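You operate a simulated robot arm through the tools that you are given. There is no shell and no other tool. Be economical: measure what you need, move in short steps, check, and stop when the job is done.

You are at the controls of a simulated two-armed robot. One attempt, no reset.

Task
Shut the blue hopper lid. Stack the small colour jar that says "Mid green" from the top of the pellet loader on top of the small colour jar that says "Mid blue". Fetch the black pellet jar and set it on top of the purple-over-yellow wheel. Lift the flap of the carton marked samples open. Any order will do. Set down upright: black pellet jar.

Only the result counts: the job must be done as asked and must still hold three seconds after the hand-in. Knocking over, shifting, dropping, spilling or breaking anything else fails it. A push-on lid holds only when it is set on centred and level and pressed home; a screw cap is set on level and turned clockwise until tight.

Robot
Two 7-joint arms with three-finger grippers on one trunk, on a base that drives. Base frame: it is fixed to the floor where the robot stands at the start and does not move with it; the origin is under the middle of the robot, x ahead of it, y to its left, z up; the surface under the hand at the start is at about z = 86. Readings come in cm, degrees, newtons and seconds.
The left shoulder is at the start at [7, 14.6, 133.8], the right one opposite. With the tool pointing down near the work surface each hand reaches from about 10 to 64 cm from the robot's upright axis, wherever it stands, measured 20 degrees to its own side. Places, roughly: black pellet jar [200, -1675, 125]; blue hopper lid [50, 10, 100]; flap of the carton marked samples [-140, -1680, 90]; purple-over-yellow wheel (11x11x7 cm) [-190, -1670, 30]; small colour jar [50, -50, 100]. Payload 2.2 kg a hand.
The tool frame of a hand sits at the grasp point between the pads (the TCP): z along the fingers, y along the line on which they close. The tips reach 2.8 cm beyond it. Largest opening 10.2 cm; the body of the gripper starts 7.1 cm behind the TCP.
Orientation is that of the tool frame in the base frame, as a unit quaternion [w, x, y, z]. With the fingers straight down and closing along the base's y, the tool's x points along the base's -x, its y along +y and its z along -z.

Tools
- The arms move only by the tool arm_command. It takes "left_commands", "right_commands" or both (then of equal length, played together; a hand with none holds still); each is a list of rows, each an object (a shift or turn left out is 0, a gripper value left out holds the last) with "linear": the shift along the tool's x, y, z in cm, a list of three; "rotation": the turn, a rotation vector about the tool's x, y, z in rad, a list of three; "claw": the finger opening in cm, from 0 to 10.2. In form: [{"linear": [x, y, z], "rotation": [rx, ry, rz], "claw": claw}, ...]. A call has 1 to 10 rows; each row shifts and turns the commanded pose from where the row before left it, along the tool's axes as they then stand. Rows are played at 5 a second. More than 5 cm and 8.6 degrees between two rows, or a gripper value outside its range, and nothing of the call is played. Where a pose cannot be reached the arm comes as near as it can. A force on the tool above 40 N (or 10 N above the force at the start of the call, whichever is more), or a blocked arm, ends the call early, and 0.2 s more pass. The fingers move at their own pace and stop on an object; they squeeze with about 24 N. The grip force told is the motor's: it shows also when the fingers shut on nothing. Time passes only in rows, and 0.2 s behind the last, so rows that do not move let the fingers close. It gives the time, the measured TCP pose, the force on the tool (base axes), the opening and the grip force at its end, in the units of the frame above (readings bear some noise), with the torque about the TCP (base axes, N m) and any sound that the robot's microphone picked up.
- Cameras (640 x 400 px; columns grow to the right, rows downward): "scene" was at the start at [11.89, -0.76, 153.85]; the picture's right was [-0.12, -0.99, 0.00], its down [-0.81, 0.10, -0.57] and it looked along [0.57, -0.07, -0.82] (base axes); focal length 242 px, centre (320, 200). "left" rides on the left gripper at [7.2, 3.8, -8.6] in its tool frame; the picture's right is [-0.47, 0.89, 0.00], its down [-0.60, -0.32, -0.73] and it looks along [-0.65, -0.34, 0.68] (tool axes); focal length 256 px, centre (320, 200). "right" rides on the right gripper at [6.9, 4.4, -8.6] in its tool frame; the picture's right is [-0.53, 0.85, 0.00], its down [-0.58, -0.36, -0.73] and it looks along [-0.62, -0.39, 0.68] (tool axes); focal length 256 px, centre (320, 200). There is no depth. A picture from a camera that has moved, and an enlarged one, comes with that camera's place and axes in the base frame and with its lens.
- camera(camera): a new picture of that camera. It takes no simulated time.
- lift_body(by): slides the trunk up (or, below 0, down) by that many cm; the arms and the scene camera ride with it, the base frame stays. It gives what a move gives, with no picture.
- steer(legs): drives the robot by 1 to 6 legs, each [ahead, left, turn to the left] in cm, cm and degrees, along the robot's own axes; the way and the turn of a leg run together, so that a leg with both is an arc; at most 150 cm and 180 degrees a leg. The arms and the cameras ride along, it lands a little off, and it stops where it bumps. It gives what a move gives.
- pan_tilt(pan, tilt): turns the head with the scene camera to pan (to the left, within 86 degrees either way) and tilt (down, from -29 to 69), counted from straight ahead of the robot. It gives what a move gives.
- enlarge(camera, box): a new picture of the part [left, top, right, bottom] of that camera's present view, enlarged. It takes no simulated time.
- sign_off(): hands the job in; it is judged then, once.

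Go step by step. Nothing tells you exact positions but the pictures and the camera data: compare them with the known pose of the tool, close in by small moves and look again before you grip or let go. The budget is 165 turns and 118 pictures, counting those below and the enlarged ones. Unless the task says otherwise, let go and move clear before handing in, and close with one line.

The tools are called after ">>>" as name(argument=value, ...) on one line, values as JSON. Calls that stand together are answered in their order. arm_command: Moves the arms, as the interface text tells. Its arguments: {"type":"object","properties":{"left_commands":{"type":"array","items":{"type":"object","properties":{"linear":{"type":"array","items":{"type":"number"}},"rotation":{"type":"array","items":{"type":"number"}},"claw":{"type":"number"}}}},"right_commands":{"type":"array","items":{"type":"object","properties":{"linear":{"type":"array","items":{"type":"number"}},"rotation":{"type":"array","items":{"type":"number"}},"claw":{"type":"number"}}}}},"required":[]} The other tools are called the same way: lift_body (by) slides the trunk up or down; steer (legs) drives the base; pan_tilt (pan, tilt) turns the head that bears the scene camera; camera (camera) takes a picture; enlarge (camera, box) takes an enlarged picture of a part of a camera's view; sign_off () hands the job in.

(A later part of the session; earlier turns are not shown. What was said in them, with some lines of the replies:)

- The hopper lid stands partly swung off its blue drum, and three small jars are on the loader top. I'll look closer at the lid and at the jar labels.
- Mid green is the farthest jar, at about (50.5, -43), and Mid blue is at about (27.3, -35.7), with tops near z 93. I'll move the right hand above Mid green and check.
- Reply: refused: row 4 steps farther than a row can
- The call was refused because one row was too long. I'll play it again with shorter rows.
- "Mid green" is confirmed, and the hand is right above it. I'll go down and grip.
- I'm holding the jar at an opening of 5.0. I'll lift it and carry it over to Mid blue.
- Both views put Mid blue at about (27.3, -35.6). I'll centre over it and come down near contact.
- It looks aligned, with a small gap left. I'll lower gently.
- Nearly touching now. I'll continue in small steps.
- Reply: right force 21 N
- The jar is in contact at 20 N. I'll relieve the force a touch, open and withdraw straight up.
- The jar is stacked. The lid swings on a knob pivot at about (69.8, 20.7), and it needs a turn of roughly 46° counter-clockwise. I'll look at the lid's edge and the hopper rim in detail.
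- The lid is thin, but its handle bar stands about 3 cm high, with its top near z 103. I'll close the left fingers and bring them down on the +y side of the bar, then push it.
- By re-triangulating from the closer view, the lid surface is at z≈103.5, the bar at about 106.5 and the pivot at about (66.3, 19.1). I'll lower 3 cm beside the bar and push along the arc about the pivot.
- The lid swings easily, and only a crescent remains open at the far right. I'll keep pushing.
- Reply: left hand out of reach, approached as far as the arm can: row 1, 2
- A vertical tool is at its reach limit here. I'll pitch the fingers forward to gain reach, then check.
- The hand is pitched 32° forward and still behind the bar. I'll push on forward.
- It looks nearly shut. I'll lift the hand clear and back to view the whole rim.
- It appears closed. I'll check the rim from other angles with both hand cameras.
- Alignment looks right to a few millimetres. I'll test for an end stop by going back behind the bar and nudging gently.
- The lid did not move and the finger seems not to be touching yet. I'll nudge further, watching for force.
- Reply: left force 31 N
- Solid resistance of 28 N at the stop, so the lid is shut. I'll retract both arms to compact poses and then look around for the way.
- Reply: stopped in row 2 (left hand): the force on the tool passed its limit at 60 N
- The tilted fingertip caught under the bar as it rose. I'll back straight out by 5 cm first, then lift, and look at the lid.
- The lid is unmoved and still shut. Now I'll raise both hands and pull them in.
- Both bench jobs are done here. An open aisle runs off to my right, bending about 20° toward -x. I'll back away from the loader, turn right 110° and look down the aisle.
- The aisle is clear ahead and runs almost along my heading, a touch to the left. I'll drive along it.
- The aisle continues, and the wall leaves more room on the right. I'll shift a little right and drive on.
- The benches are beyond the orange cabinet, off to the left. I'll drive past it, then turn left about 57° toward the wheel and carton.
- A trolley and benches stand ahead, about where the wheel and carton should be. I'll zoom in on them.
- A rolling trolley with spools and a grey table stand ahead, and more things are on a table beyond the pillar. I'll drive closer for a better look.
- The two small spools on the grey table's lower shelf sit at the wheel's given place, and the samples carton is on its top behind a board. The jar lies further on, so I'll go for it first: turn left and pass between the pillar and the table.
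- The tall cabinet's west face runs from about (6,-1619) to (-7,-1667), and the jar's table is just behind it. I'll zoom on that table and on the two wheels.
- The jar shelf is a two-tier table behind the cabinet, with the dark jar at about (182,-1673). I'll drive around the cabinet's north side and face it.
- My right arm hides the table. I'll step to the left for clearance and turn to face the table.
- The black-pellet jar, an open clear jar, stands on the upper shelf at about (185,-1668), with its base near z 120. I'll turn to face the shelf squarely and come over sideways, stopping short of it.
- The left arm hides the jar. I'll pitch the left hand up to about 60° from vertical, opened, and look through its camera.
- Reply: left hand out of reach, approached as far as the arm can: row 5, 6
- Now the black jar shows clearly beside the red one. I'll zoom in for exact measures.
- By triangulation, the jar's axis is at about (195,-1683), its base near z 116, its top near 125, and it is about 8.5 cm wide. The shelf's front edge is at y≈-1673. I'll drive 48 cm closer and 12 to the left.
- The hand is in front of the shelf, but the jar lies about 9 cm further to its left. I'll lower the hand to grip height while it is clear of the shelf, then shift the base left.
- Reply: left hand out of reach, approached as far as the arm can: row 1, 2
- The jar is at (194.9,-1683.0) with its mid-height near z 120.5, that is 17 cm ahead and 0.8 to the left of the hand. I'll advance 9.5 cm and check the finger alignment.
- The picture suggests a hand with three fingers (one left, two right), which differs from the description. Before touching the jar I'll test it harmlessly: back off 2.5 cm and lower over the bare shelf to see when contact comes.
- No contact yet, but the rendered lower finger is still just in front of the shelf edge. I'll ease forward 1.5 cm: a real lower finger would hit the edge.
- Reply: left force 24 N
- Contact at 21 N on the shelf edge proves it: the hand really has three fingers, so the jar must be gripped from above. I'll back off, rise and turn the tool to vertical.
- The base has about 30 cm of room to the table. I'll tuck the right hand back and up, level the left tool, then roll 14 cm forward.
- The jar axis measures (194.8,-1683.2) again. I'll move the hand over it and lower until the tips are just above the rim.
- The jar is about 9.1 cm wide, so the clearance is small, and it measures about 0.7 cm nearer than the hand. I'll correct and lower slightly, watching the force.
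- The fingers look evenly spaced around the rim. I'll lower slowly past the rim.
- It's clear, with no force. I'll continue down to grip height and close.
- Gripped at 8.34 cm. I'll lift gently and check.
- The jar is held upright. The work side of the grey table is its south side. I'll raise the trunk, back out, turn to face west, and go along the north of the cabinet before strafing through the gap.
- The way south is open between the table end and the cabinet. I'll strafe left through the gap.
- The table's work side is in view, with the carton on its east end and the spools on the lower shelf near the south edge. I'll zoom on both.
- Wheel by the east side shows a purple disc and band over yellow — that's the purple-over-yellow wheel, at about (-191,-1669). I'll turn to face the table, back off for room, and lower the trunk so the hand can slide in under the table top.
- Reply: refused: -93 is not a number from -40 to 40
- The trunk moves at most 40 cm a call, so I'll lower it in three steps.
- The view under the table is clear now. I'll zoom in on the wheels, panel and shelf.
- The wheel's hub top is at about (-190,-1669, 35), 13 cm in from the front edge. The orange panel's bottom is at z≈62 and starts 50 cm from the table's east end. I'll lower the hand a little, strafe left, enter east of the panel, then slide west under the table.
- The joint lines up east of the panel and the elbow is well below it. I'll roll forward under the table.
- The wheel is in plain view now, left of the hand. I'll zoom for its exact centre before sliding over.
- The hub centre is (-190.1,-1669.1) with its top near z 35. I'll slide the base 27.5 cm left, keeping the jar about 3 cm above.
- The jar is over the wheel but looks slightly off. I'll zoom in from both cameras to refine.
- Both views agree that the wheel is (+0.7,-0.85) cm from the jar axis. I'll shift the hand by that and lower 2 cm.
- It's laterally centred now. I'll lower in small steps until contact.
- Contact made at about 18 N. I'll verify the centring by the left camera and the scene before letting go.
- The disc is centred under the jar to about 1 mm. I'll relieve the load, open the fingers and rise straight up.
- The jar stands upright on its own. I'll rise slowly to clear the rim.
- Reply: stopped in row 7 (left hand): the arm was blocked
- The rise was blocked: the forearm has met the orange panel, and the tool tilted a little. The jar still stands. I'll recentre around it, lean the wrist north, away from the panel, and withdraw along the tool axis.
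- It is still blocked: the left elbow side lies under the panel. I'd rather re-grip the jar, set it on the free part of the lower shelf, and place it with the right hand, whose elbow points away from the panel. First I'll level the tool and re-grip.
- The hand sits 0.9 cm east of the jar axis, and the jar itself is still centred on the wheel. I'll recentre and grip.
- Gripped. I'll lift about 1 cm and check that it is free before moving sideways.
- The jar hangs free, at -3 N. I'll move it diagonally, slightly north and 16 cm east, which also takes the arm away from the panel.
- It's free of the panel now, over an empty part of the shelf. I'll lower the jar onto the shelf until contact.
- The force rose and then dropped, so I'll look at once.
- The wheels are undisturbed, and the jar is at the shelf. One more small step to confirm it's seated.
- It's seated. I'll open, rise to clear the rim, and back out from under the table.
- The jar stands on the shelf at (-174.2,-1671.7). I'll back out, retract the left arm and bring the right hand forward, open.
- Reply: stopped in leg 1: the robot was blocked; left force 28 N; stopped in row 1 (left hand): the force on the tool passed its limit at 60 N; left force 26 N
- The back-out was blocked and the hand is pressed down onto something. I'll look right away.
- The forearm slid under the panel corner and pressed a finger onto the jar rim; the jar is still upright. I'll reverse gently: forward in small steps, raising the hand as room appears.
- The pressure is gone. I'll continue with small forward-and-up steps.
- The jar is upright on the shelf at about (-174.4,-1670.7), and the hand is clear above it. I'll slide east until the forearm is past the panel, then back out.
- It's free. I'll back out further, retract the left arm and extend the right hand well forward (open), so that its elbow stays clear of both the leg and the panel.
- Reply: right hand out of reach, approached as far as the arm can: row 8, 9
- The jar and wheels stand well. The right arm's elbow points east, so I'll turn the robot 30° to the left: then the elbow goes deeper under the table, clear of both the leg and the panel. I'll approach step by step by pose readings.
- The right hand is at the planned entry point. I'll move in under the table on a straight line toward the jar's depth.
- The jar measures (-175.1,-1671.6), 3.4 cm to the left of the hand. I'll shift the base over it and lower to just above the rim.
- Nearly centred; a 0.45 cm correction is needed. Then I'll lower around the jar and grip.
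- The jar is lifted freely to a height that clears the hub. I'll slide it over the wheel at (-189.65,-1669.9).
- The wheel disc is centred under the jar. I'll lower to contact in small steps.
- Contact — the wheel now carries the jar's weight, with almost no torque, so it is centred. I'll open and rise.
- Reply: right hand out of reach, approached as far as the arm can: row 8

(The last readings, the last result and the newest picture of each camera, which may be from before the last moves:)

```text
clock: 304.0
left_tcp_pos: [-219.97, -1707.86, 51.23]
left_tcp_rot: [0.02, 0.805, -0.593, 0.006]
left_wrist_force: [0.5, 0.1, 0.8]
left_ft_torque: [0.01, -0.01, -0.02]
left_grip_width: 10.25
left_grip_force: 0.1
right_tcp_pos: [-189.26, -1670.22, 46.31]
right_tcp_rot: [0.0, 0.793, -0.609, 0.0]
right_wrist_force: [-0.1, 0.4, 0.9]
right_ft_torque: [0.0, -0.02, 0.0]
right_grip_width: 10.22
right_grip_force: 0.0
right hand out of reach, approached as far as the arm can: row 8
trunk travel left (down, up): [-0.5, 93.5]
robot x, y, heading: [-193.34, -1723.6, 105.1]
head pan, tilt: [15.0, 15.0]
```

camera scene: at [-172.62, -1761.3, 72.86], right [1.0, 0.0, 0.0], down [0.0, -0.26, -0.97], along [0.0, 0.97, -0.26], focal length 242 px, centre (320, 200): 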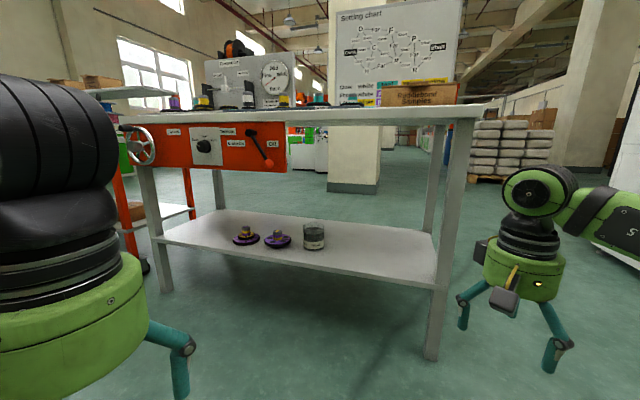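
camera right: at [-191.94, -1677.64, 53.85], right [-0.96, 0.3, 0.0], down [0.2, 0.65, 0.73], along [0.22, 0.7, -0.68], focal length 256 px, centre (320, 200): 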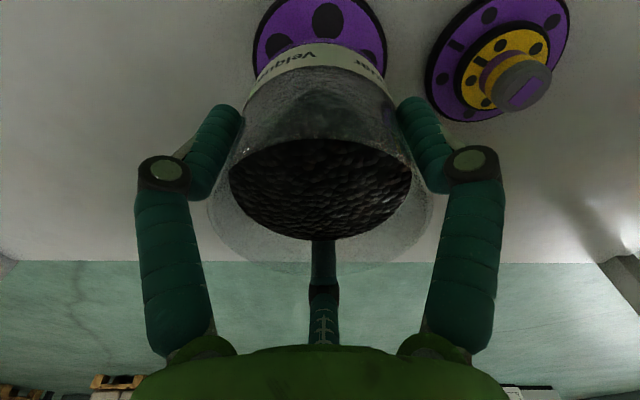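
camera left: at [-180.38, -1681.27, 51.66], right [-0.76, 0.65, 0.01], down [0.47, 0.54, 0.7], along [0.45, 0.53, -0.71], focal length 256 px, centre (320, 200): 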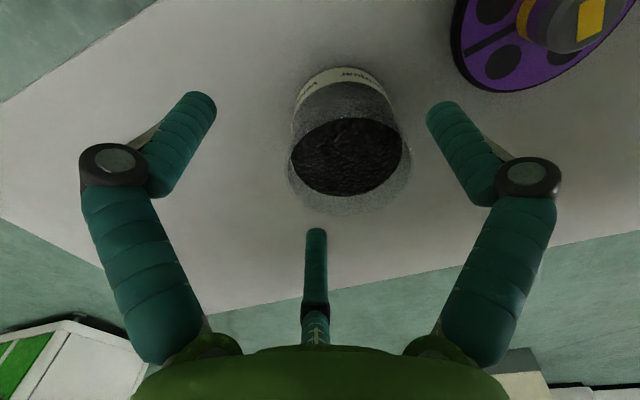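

The arm is at its reach, with the tips about at the rim, so I'll raise the trunk 2 cm instead for clearance.

>>> lift_body(by=2)

>>> camera(camera="right")

```text
clock: 304.7
left_tcp_pos: [-219.8, -1707.7, 53.3]
left_tcp_rot: [0.02, 0.805, -0.593, 0.007]
left_wrist_force: [-0.3, -0.3, 0.5]
left_ft_torque: [0.0, -0.01, 0.01]
left_grip_width: 10.18
left_grip_force: 0.2
right_tcp_pos: [-189.22, -1670.11, 48.35]
right_tcp_rot: [-0.001, 0.793, -0.609, 0.0]
right_wrist_force: [-0.4, 0.0, 0.3]
right_ft_torque: [0.0, 0.02, -0.01]
right_grip_width: 10.18
right_grip_force: 0.1
trunk travel left (down, up): [-2.5, 91.5]
robot x, y, heading: [-193.05, -1723.23, 105.2]
head pan, tilt: [15.0, 15.0]
```

```text
4 pictures are left
camera right: at [-191.71, -1677.85, 56.96], right [-0.95, 0.3, 0.0], down [0.2, 0.65, 0.73], along [0.22, 0.7, -0.68], focal length 256 px, centre (320, 200)
```

right: 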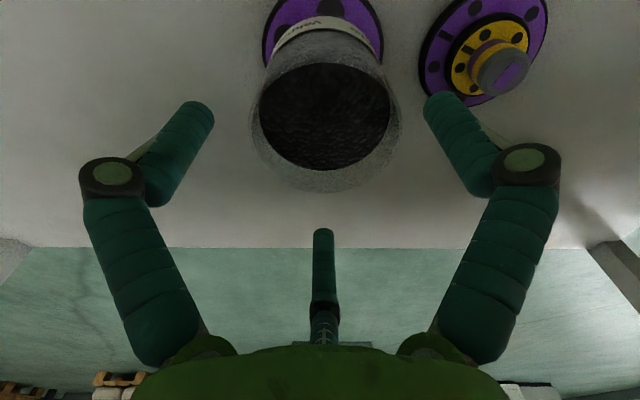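

The jar is standing on the wheel and the fingers are above its rim. I'll leave by the same way: east first, then straight out.

>>> steer(legs=[[-9.4, -16.1, 0], [-30.2, 17.6, 0]])

```text
clock: 308.1
left_tcp_pos: [-210.63, -1746.15, 53.25]
left_tcp_rot: [0.02, 0.803, -0.595, 0.007]
left_wrist_force: [0.5, -0.2, -0.2]
left_ft_torque: [-0.03, -0.05, 0.02]
left_grip_width: 10.18
left_grip_force: 0.0
right_tcp_pos: [-179.78, -1708.83, 48.3]
right_tcp_rot: [0.0, 0.792, -0.611, -0.002]
right_wrist_force: [0.4, 0.1, -0.2]
right_ft_torque: [-0.01, 0.04, 0.01]
right_grip_width: 10.2
right_grip_force: 0.1
trunk travel left (down, up): [-2.5, 91.5]
robot x, y, heading: [-183.88, -1762.34, 104.9]
head pan, tilt: [15.0, 15.0]
```

It's out cleanly. Now the carton: its lid's tongue points toward me at the table's south side, and the hinge is at the north. I'll face the table squarely, raise the trunk, and prepare the right hand closed and pitched forward.

>>> steer(legs=[[-3, 0, -29.9]])

>>> lift_body(by=40)

>>> lift_body(by=15)

>>> arm_command(right_commands=[{"claw": 0, "rotation": [0, -0.14, 0]}, {"rotation": [0, -0.14, 0]}, {"rotation": [0, -0.14, 0]}, {"rotation": [0, -0.14, 0]}, {"rotation": [0, -0.14, 0]}, {"rotation": [0, -0.14, 0]}, {"rotation": [0, -0.14, 0]}, {"rotation": [0, -0.14, 0]}, {}])

```text
clock: 310.0
left_tcp_pos: [-199.59, -1738.26, 53.27]
left_tcp_rot: [-0.022, -0.627, 0.779, -0.001]
left_wrist_force: [-0.7, -0.5, -0.7]
left_ft_torque: [-0.01, 0.0, 0.03]
left_grip_width: 10.18
left_grip_force: 0.1
right_tcp_pos: [-154.2, -1720.59, 48.27]
right_tcp_rot: [0.0, -0.611, 0.791, 0.001]
right_wrist_force: [0.6, -0.6, -0.6]
right_ft_torque: [0.01, -0.04, 0.03]
right_grip_width: 10.2
right_grip_force: 0.0
trunk travel left (down, up): [-2.5, 91.5]
robot x, y, heading: [-184.21, -1765.12, 75.6]
head pan, tilt: [15.0, 15.0]
```

```text
clock: 313.8
left_tcp_pos: [-199.5, -1738.16, 93.3]
left_tcp_rot: [-0.022, -0.628, 0.778, -0.001]
left_wrist_force: [0.1, 0.0, -0.1]
left_ft_torque: [0.01, 0.02, -0.01]
left_grip_width: 10.2
left_grip_force: 0.0
right_tcp_pos: [-154.35, -1720.61, 88.33]
right_tcp_rot: [0.0, -0.611, 0.791, 0.001]
right_wrist_force: [0.0, -0.1, 0.1]
right_ft_torque: [0.04, 0.02, -0.03]
right_grip_width: 10.21
right_grip_force: 0.1
trunk travel left (down, up): [-42.5, 51.5]
robot x, y, heading: [-184.23, -1764.85, 75.5]
head pan, tilt: [15.0, 15.0]
```

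```text
clock: 315.5
left_tcp_pos: [-199.53, -1738.15, 108.3]
left_tcp_rot: [-0.022, -0.627, 0.779, -0.001]
left_wrist_force: [-0.5, -0.9, 0.6]
left_ft_torque: [0.0, -0.03, 0.01]
left_grip_width: 10.18
left_grip_force: 0.2
right_tcp_pos: [-154.25, -1720.5, 103.32]
right_tcp_rot: [0.0, -0.612, 0.791, 0.0]
right_wrist_force: [0.2, -0.4, -0.9]
right_ft_torque: [-0.02, 0.04, -0.02]
right_grip_width: 10.19
right_grip_force: 0.1
trunk travel left (down, up): [-57.5, 36.5]
robot x, y, heading: [-183.98, -1765.34, 75.6]
head pan, tilt: [15.0, 15.0]
```

```text
clock: 317.5
left_tcp_pos: [-199.38, -1738.14, 108.1]
left_tcp_rot: [-0.021, -0.627, 0.779, -0.001]
left_wrist_force: [0.0, 0.7, -0.1]
left_ft_torque: [-0.02, 0.02, -0.01]
left_grip_width: 10.19
left_grip_force: 0.1
right_tcp_pos: [-154.39, -1720.71, 103.34]
right_tcp_rot: [0.421, -0.517, 0.67, 0.325]
right_wrist_force: [0.3, -0.8, -0.1]
right_ft_torque: [-0.01, 0.02, 0.04]
right_grip_width: 0.21
right_grip_force: 23.5
trunk travel left (down, up): [-57.5, 36.5]
robot x, y, heading: [-184.03, -1765.21, 75.4]
head pan, tilt: [15.0, 15.0]
```

The hand is closed and pitched, in line with the tongue. I'll aim the head at the carton and take one enlarged look.

>>> pan_tilt(pan=-15, tilt=32)

>>> enlarge(camera="scene", box=[200, 110, 456, 270])

```text
clock: 318.5
left_tcp_pos: [-199.37, -1738.12, 108.19]
left_tcp_rot: [-0.021, -0.627, 0.779, -0.001]
left_wrist_force: [0.6, -0.1, -0.4]
left_ft_torque: [0.0, -0.01, 0.01]
left_grip_width: 10.2
left_grip_force: 0.1
right_tcp_pos: [-154.26, -1720.6, 103.3]
right_tcp_rot: [0.42, -0.518, 0.671, 0.325]
right_wrist_force: [0.1, -0.6, -0.1]
right_ft_torque: [-0.01, 0.0, 0.0]
right_grip_width: 0.22
right_grip_force: 23.7
trunk travel left (down, up): [-57.5, 36.5]
robot x, y, heading: [-183.86, -1764.87, 75.2]
head pan, tilt: [-15.0, 32.0]
```

```text
2.50 times, centred on (328, 190) of scene
camera zoom: at [-178.47, -1752.26, 127.14], right [0.87, -0.49, 0.0], down [-0.26, -0.46, -0.85], along [0.42, 0.74, -0.53], focal length 604 px, centre (300, 225)
```

zoom: 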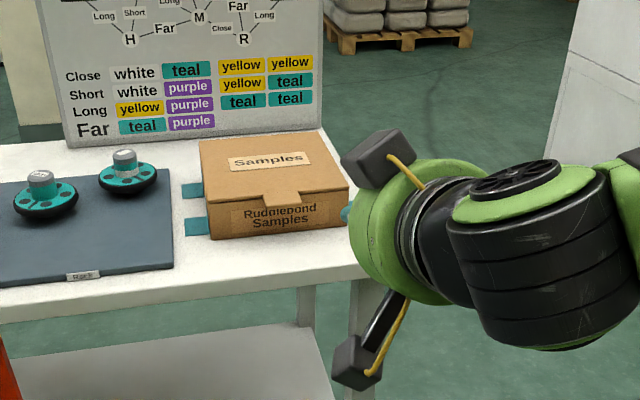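

The tongue sits at mid-front of the lid (14 cm along, at the front face), with the hinge about 20 cm behind it. I'll retract the hand a bit, lower it below tongue height in front of the table, and roll forward.

>>> arm_command(right_commands=[{"linear": [1.73, -0.35, -3.6]}, {"linear": [1.73, -0.35, -3.6]}, {"linear": [3.56, 0, 1.71]}, {"linear": [3.56, 0, 1.71]}, {"linear": [3.56, 0, 1.71]}, {"linear": [3.56, 0, 1.71]}, {"linear": [3.56, 0, 1.71]}, {}, {}])

```text
clock: 320.5
left_tcp_pos: [-199.48, -1738.04, 108.15]
left_tcp_rot: [-0.022, -0.627, 0.779, -0.001]
left_wrist_force: [-0.1, -0.5, 0.0]
left_ft_torque: [-0.03, -0.04, 0.04]
left_grip_width: 10.2
left_grip_force: 0.0
right_tcp_pos: [-155.13, -1721.74, 88.68]
right_tcp_rot: [0.42, -0.518, 0.67, 0.326]
right_wrist_force: [-0.4, -0.5, -0.1]
right_ft_torque: [0.0, -0.01, 0.01]
right_grip_width: 0.23
right_grip_force: 23.5
right hand out of reach, approached as far as the arm can: row 1, 2, 3, 4, 7
trunk travel left (down, up): [-57.5, 36.5]
robot x, y, heading: [-183.79, -1765.13, 75.7]
head pan, tilt: [-15.0, 32.0]
```

I'll finish the height with the trunk and roll forward to just short of the tongue.

>>> lift_body(by=-5.2)

>>> steer(legs=[[29.4, -1.6, 0]])

>>> camera(camera="right")

```text
clock: 321.4
left_tcp_pos: [-199.6, -1738.26, 103.03]
left_tcp_rot: [-0.021, -0.627, 0.779, -0.001]
left_wrist_force: [0.0, 0.3, 0.3]
left_ft_torque: [-0.03, 0.01, -0.03]
left_grip_width: 10.21
left_grip_force: 0.0
right_tcp_pos: [-155.15, -1721.59, 83.43]
right_tcp_rot: [0.42, -0.517, 0.671, 0.324]
right_wrist_force: [0.0, 1.3, -0.1]
right_ft_torque: [0.03, -0.02, -0.01]
right_grip_width: 0.21
right_grip_force: 23.9
trunk travel left (down, up): [-52.3, 41.7]
robot x, y, heading: [-184.01, -1764.64, 75.3]
head pan, tilt: [-15.0, 32.0]
```

```text
clock: 323.4
left_tcp_pos: [-190.77, -1710.32, 103.05]
left_tcp_rot: [-0.021, -0.629, 0.777, -0.002]
left_wrist_force: [0.4, -0.1, 1.0]
left_ft_torque: [-0.03, 0.02, 0.04]
left_grip_width: 10.21
left_grip_force: 0.0
right_tcp_pos: [-146.53, -1693.61, 83.49]
right_tcp_rot: [0.42, -0.519, 0.669, 0.326]
right_wrist_force: [0.1, -0.2, 0.1]
right_ft_torque: [0.0, 0.04, 0.04]
right_grip_width: 0.21
right_grip_force: 23.8
trunk travel left (down, up): [-52.3, 41.7]
robot x, y, heading: [-174.96, -1736.77, 75.8]
head pan, tilt: [-15.0, 32.0]
```

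```text
2 pictures are left
camera right: at [-153.47, -1702.98, 81.02], right [-0.76, 0.43, 0.48], down [0.25, -0.49, 0.84], along [0.6, 0.76, 0.26], focal length 256 px, centre (320, 200)
```

right: 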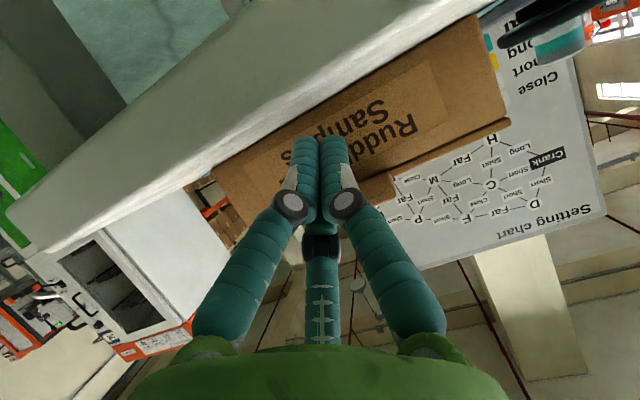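

The fingers are 1.7 cm east of the tongue. I'll correct, slide under it, and lift.

>>> arm_command(right_commands=[{"linear": [0, 1.7, 0]}, {}])

>>> steer(legs=[[4.1, 0, 0]])

>>> arm_command(right_commands=[{"linear": [-0.9, 0, -0.43]}, {"linear": [-0.9, 0, -0.43]}, {"linear": [-0.9, 0, -0.43]}, {"linear": [-0.9, 0, -0.43]}, {"linear": [-0.9, 0, -0.43]}, {}])

```text
clock: 324.0
left_tcp_pos: [-190.76, -1710.38, 103.07]
left_tcp_rot: [-0.022, -0.629, 0.777, -0.002]
left_wrist_force: [-0.7, -0.3, -0.2]
left_ft_torque: [0.0, -0.01, 0.02]
left_grip_width: 10.18
left_grip_force: 0.1
right_tcp_pos: [-148.39, -1693.41, 83.45]
right_tcp_rot: [0.42, -0.519, 0.669, 0.326]
right_wrist_force: [-0.5, -0.9, -0.3]
right_ft_torque: [0.02, 0.02, 0.0]
right_grip_width: 0.22
right_grip_force: 23.9
trunk travel left (down, up): [-52.3, 41.7]
robot x, y, heading: [-174.73, -1737.03, 75.7]
head pan, tilt: [-15.0, 32.0]
```

```text
clock: 325.0
left_tcp_pos: [-189.76, -1706.5, 103.02]
left_tcp_rot: [-0.021, -0.629, 0.777, -0.002]
left_wrist_force: [-0.2, -0.4, 0.0]
left_ft_torque: [0.04, 0.02, 0.01]
left_grip_width: 10.18
left_grip_force: 0.0
right_tcp_pos: [-147.45, -1689.94, 83.47]
right_tcp_rot: [0.419, -0.519, 0.67, 0.326]
right_wrist_force: [-0.1, 0.4, -0.9]
right_ft_torque: [-0.02, 0.02, -0.01]
right_grip_width: 0.21
right_grip_force: 24.0
trunk travel left (down, up): [-52.3, 41.7]
robot x, y, heading: [-173.79, -1733.62, 75.7]
head pan, tilt: [-15.0, 32.0]
stopped in leg 1: the force on the tool passed its limit at 89 N (the readings are from after the stop); the commanded pose is now the measured one
```

```text
clock: 326.4
left_tcp_pos: [-189.87, -1706.55, 103.04]
left_tcp_rot: [-0.022, -0.629, 0.777, -0.002]
left_wrist_force: [-0.5, -0.3, -0.1]
left_ft_torque: [-0.02, 0.01, 0.0]
left_grip_width: 10.21
left_grip_force: 0.1
right_tcp_pos: [-147.38, -1689.66, 88.69]
right_tcp_rot: [0.419, -0.519, 0.67, 0.325]
right_wrist_force: [-0.5, -0.3, 0.0]
right_ft_torque: [0.03, 0.03, -0.01]
right_grip_width: 0.19
right_grip_force: 23.9
trunk travel left (down, up): [-52.3, 41.7]
robot x, y, heading: [-174.21, -1733.58, 75.7]
head pan, tilt: [-15.0, 32.0]
```

The tip touched the front of the taped box and then lifted. I'll raise further along the lid's arc and check with one picture.

>>> arm_command(right_commands=[{"linear": [-2.1, 0, -0.23]}, {"linear": [-2.1, 0, -0.23]}, {"linear": [-1.9, 0, -0.08]}, {"linear": [-1.9, 0, -0.08]}, {}])

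>>> enlarge(camera="scene", box=[200, 60, 520, 260])

```text
clock: 327.6
left_tcp_pos: [-189.8, -1706.49, 102.99]
left_tcp_rot: [-0.022, -0.629, 0.777, -0.001]
left_wrist_force: [-0.2, -0.1, -0.9]
left_ft_torque: [-0.02, -0.01, -0.01]
left_grip_width: 10.19
left_grip_force: 0.0
right_tcp_pos: [-146.55, -1686.93, 96.09]
right_tcp_rot: [0.42, -0.518, 0.67, 0.325]
right_wrist_force: [-0.3, 0.5, 0.7]
right_ft_torque: [-0.02, -0.01, 0.01]
right_grip_width: 0.21
right_grip_force: 23.8
trunk travel left (down, up): [-52.3, 41.7]
robot x, y, heading: [-174.05, -1733.18, 76.0]
head pan, tilt: [-15.0, 32.0]
```

```text
2.00 times, centred on (360, 160) of scene
camera zoom: at [-168.72, -1720.6, 121.93], right [0.87, -0.49, 0.0], down [-0.26, -0.46, -0.85], along [0.41, 0.74, -0.53], focal length 483 px, centre (240, 280)
```

zoom: 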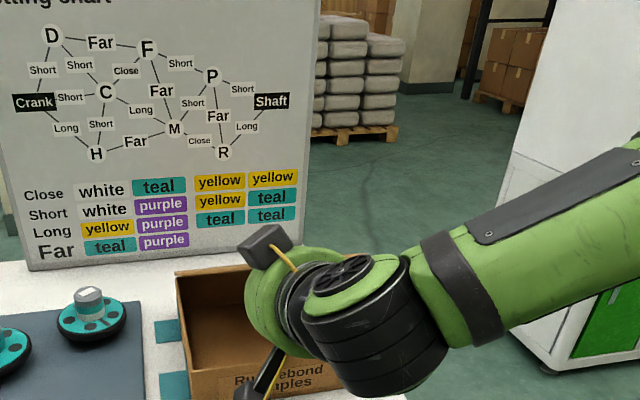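

The lid is up about 25°, seen edge-on, with the box interior visible below it. I'll keep pushing it north and up along its arc.

>>> steer(legs=[[6, 0, 0]])

>>> arm_command(right_commands=[{"linear": [-1.8, 0, -0.86]}, {"linear": [-1.8, 0, -0.86]}, {"linear": [-1.8, 0, -0.86]}, {}])

>>> steer(legs=[[4, 0, 0]])

>>> arm_command(right_commands=[{"linear": [-1.5, 0, 1.6]}, {"linear": [-1.1, 0, 1.7]}, {"linear": [-0.87, 0, 1.8]}, {"linear": [-0.87, 0, 1.8]}, {}])

```text
clock: 328.6
left_tcp_pos: [-188.38, -1700.75, 102.92]
left_tcp_rot: [-0.023, -0.628, 0.778, -0.002]
left_wrist_force: [1.2, 0.1, -0.9]
left_ft_torque: [0.0, 0.01, -0.02]
left_grip_width: 10.2
left_grip_force: 0.1
right_tcp_pos: [-145.15, -1681.07, 95.92]
right_tcp_rot: [0.418, -0.52, 0.669, 0.326]
right_wrist_force: [0.1, 0.6, 0.6]
right_ft_torque: [-0.01, 0.0, 0.0]
right_grip_width: 0.22
right_grip_force: 24.1
trunk travel left (down, up): [-52.3, 41.7]
robot x, y, heading: [-172.75, -1727.78, 75.9]
head pan, tilt: [-15.0, 32.0]
```

```text
clock: 329.6
left_tcp_pos: [-188.31, -1700.75, 102.99]
left_tcp_rot: [-0.023, -0.628, 0.778, -0.002]
left_wrist_force: [0.9, 0.0, -0.1]
left_ft_torque: [0.01, -0.01, 0.01]
left_grip_width: 10.19
left_grip_force: 0.1
right_tcp_pos: [-145.06, -1681.03, 101.9]
right_tcp_rot: [0.419, -0.52, 0.669, 0.326]
right_wrist_force: [0.5, -0.1, 0.7]
right_ft_torque: [-0.02, -0.01, -0.04]
right_grip_width: 0.23
right_grip_force: 23.9
trunk travel left (down, up): [-52.3, 41.7]
robot x, y, heading: [-172.68, -1727.42, 75.7]
head pan, tilt: [-15.0, 32.0]
```

```text
clock: 330.5
left_tcp_pos: [-187.49, -1696.97, 103.12]
left_tcp_rot: [-0.021, -0.629, 0.777, -0.002]
left_wrist_force: [-0.6, -0.3, -0.4]
left_ft_torque: [-0.04, 0.0, -0.01]
left_grip_width: 10.2
left_grip_force: 0.0
right_tcp_pos: [-144.15, -1677.29, 101.92]
right_tcp_rot: [0.419, -0.52, 0.668, 0.327]
right_wrist_force: [0.1, -1.1, 0.6]
right_ft_torque: [0.02, 0.0, 0.02]
right_grip_width: 0.2
right_grip_force: 23.9
trunk travel left (down, up): [-52.3, 41.7]
robot x, y, heading: [-171.25, -1723.78, 76.0]
head pan, tilt: [-15.0, 32.0]
```

```text
clock: 331.7
left_tcp_pos: [-187.28, -1697.02, 102.96]
left_tcp_rot: [-0.021, -0.628, 0.778, -0.001]
left_wrist_force: [0.2, 0.1, 0.1]
left_ft_torque: [0.02, 0.02, 0.01]
left_grip_width: 10.21
left_grip_force: 0.0
right_tcp_pos: [-142.0, -1669.56, 102.88]
right_tcp_rot: [0.42, -0.519, 0.669, 0.326]
right_wrist_force: [-0.4, -0.8, 0.8]
right_ft_torque: [-0.02, 0.01, 0.01]
right_grip_width: 0.2
right_grip_force: 23.6
trunk travel left (down, up): [-52.3, 41.7]
robot x, y, heading: [-171.64, -1723.83, 75.7]
head pan, tilt: [-15.0, 32.0]
```

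The lid should be near vertical now. I'll push it a few centimetres past vertical.

>>> arm_command(right_commands=[{"linear": [-0.93, 0, 1.94]}, {"linear": [-0.93, 0, 1.94]}, {"linear": [-0.93, 0, 1.94]}, {}, {}])

```text
clock: 332.9
left_tcp_pos: [-187.36, -1696.96, 102.99]
left_tcp_rot: [-0.022, -0.628, 0.778, -0.001]
left_wrist_force: [0.2, 0.8, -0.4]
left_ft_torque: [-0.02, 0.04, 0.04]
left_grip_width: 10.19
left_grip_force: 0.0
right_tcp_pos: [-140.62, -1663.32, 102.68]
right_tcp_rot: [0.419, -0.52, 0.669, 0.326]
right_wrist_force: [-0.9, 0.9, 0.0]
right_ft_torque: [-0.04, -0.01, 0.01]
right_grip_width: 0.21
right_grip_force: 23.9
trunk travel left (down, up): [-52.3, 41.7]
robot x, y, heading: [-171.5, -1723.92, 75.8]
head pan, tilt: [-15.0, 32.0]
```

I'll withdraw the hand straight back at the same height, roll back, and use the last picture to verify.

>>> arm_command(right_commands=[{"linear": [0.93, 0, -1.94]}, {"linear": [0.93, 0, -1.94]}, {"linear": [0.93, 0, -1.94]}, {"linear": [0.93, 0, -1.94]}, {"linear": [0.93, 0, -1.94]}, {"linear": [0.93, 0, -1.94]}, {}])

>>> steer(legs=[[-40, 0, 0]])

>>> lift_body(by=15)

>>> pan_tilt(pan=-8, tilt=36)

>>> camera(camera="scene")

```text
clock: 334.5
left_tcp_pos: [-187.33, -1696.92, 103.0]
left_tcp_rot: [-0.021, -0.629, 0.777, -0.001]
left_wrist_force: [0.4, 0.3, -0.5]
left_ft_torque: [-0.02, 0.01, 0.02]
left_grip_width: 10.18
left_grip_force: 0.1
right_tcp_pos: [-143.56, -1675.6, 102.63]
right_tcp_rot: [0.419, -0.519, 0.669, 0.326]
right_wrist_force: [-0.4, 1.1, -0.1]
right_ft_torque: [0.03, 0.01, -0.01]
right_grip_width: 0.2
right_grip_force: 23.8
trunk travel left (down, up): [-52.3, 41.7]
robot x, y, heading: [-171.78, -1723.94, 75.8]
head pan, tilt: [-15.0, 32.0]
```

```text
clock: 337.0
left_tcp_pos: [-197.35, -1736.32, 102.93]
left_tcp_rot: [-0.021, -0.629, 0.777, -0.002]
left_wrist_force: [0.0, -0.4, -0.4]
left_ft_torque: [0.02, 0.03, 0.0]
left_grip_width: 10.17
left_grip_force: 0.0
right_tcp_pos: [-153.51, -1715.0, 102.83]
right_tcp_rot: [0.419, -0.52, 0.67, 0.326]
right_wrist_force: [0.4, 0.3, -0.4]
right_ft_torque: [-0.04, 0.02, 0.0]
right_grip_width: 0.19
right_grip_force: 24.0
trunk travel left (down, up): [-52.3, 41.7]
robot x, y, heading: [-181.57, -1762.83, 75.6]
head pan, tilt: [-15.0, 32.0]
```

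```text
clock: 338.8
left_tcp_pos: [-197.41, -1736.25, 118.01]
left_tcp_rot: [-0.022, -0.628, 0.778, -0.001]
left_wrist_force: [-0.8, 0.1, -0.9]
left_ft_torque: [-0.03, -0.01, 0.01]
left_grip_width: 10.21
left_grip_force: 0.0
right_tcp_pos: [-153.48, -1714.97, 117.86]
right_tcp_rot: [0.42, -0.519, 0.67, 0.326]
right_wrist_force: [0.7, -0.8, 0.3]
right_ft_torque: [0.01, -0.03, -0.01]
right_grip_width: 0.21
right_grip_force: 23.3
trunk travel left (down, up): [-67.3, 26.7]
robot x, y, heading: [-181.54, -1763.15, 75.8]
head pan, tilt: [-15.0, 32.0]
```

```text
clock: 339.4
left_tcp_pos: [-197.31, -1736.29, 117.96]
left_tcp_rot: [-0.022, -0.628, 0.778, -0.001]
left_wrist_force: [-0.5, -0.4, -0.8]
left_ft_torque: [-0.04, 0.03, 0.0]
left_grip_width: 10.21
left_grip_force: 0.0
right_tcp_pos: [-153.53, -1715.02, 117.87]
right_tcp_rot: [0.419, -0.519, 0.67, 0.325]
right_wrist_force: [0.4, 0.5, -0.9]
right_ft_torque: [-0.01, 0.01, 0.01]
right_grip_width: 0.2
right_grip_force: 24.5
trunk travel left (down, up): [-67.3, 26.7]
robot x, y, heading: [-181.39, -1763.17, 75.7]
head pan, tilt: [-8.0, 36.0]
```

```text
0 pictures are left
camera scene: at [-177.32, -1750.04, 136.31], right [0.93, -0.38, 0.0], down [-0.22, -0.54, -0.81], along [0.31, 0.75, -0.59], focal length 242 px, centre (320, 200)
```

scene: 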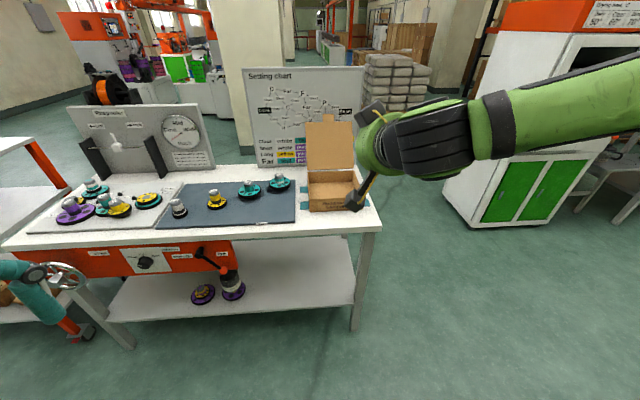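

The carton's flap stands open, and the black jar stands upright on the purple-over-yellow wheel. The hopper lid was at its stop and the jars were stacked when I last saw them, and both hands are clear. I'm handing in.

>>> sign_off()

```text
The job is handed in.
```

I finished all four parts of the job and handed it in: the hopper lid is shut, Mid green is stacked on Mid blue, the black pellet jar stands upright on the purple-over-yellow wheel, and the samples carton's flap is open.
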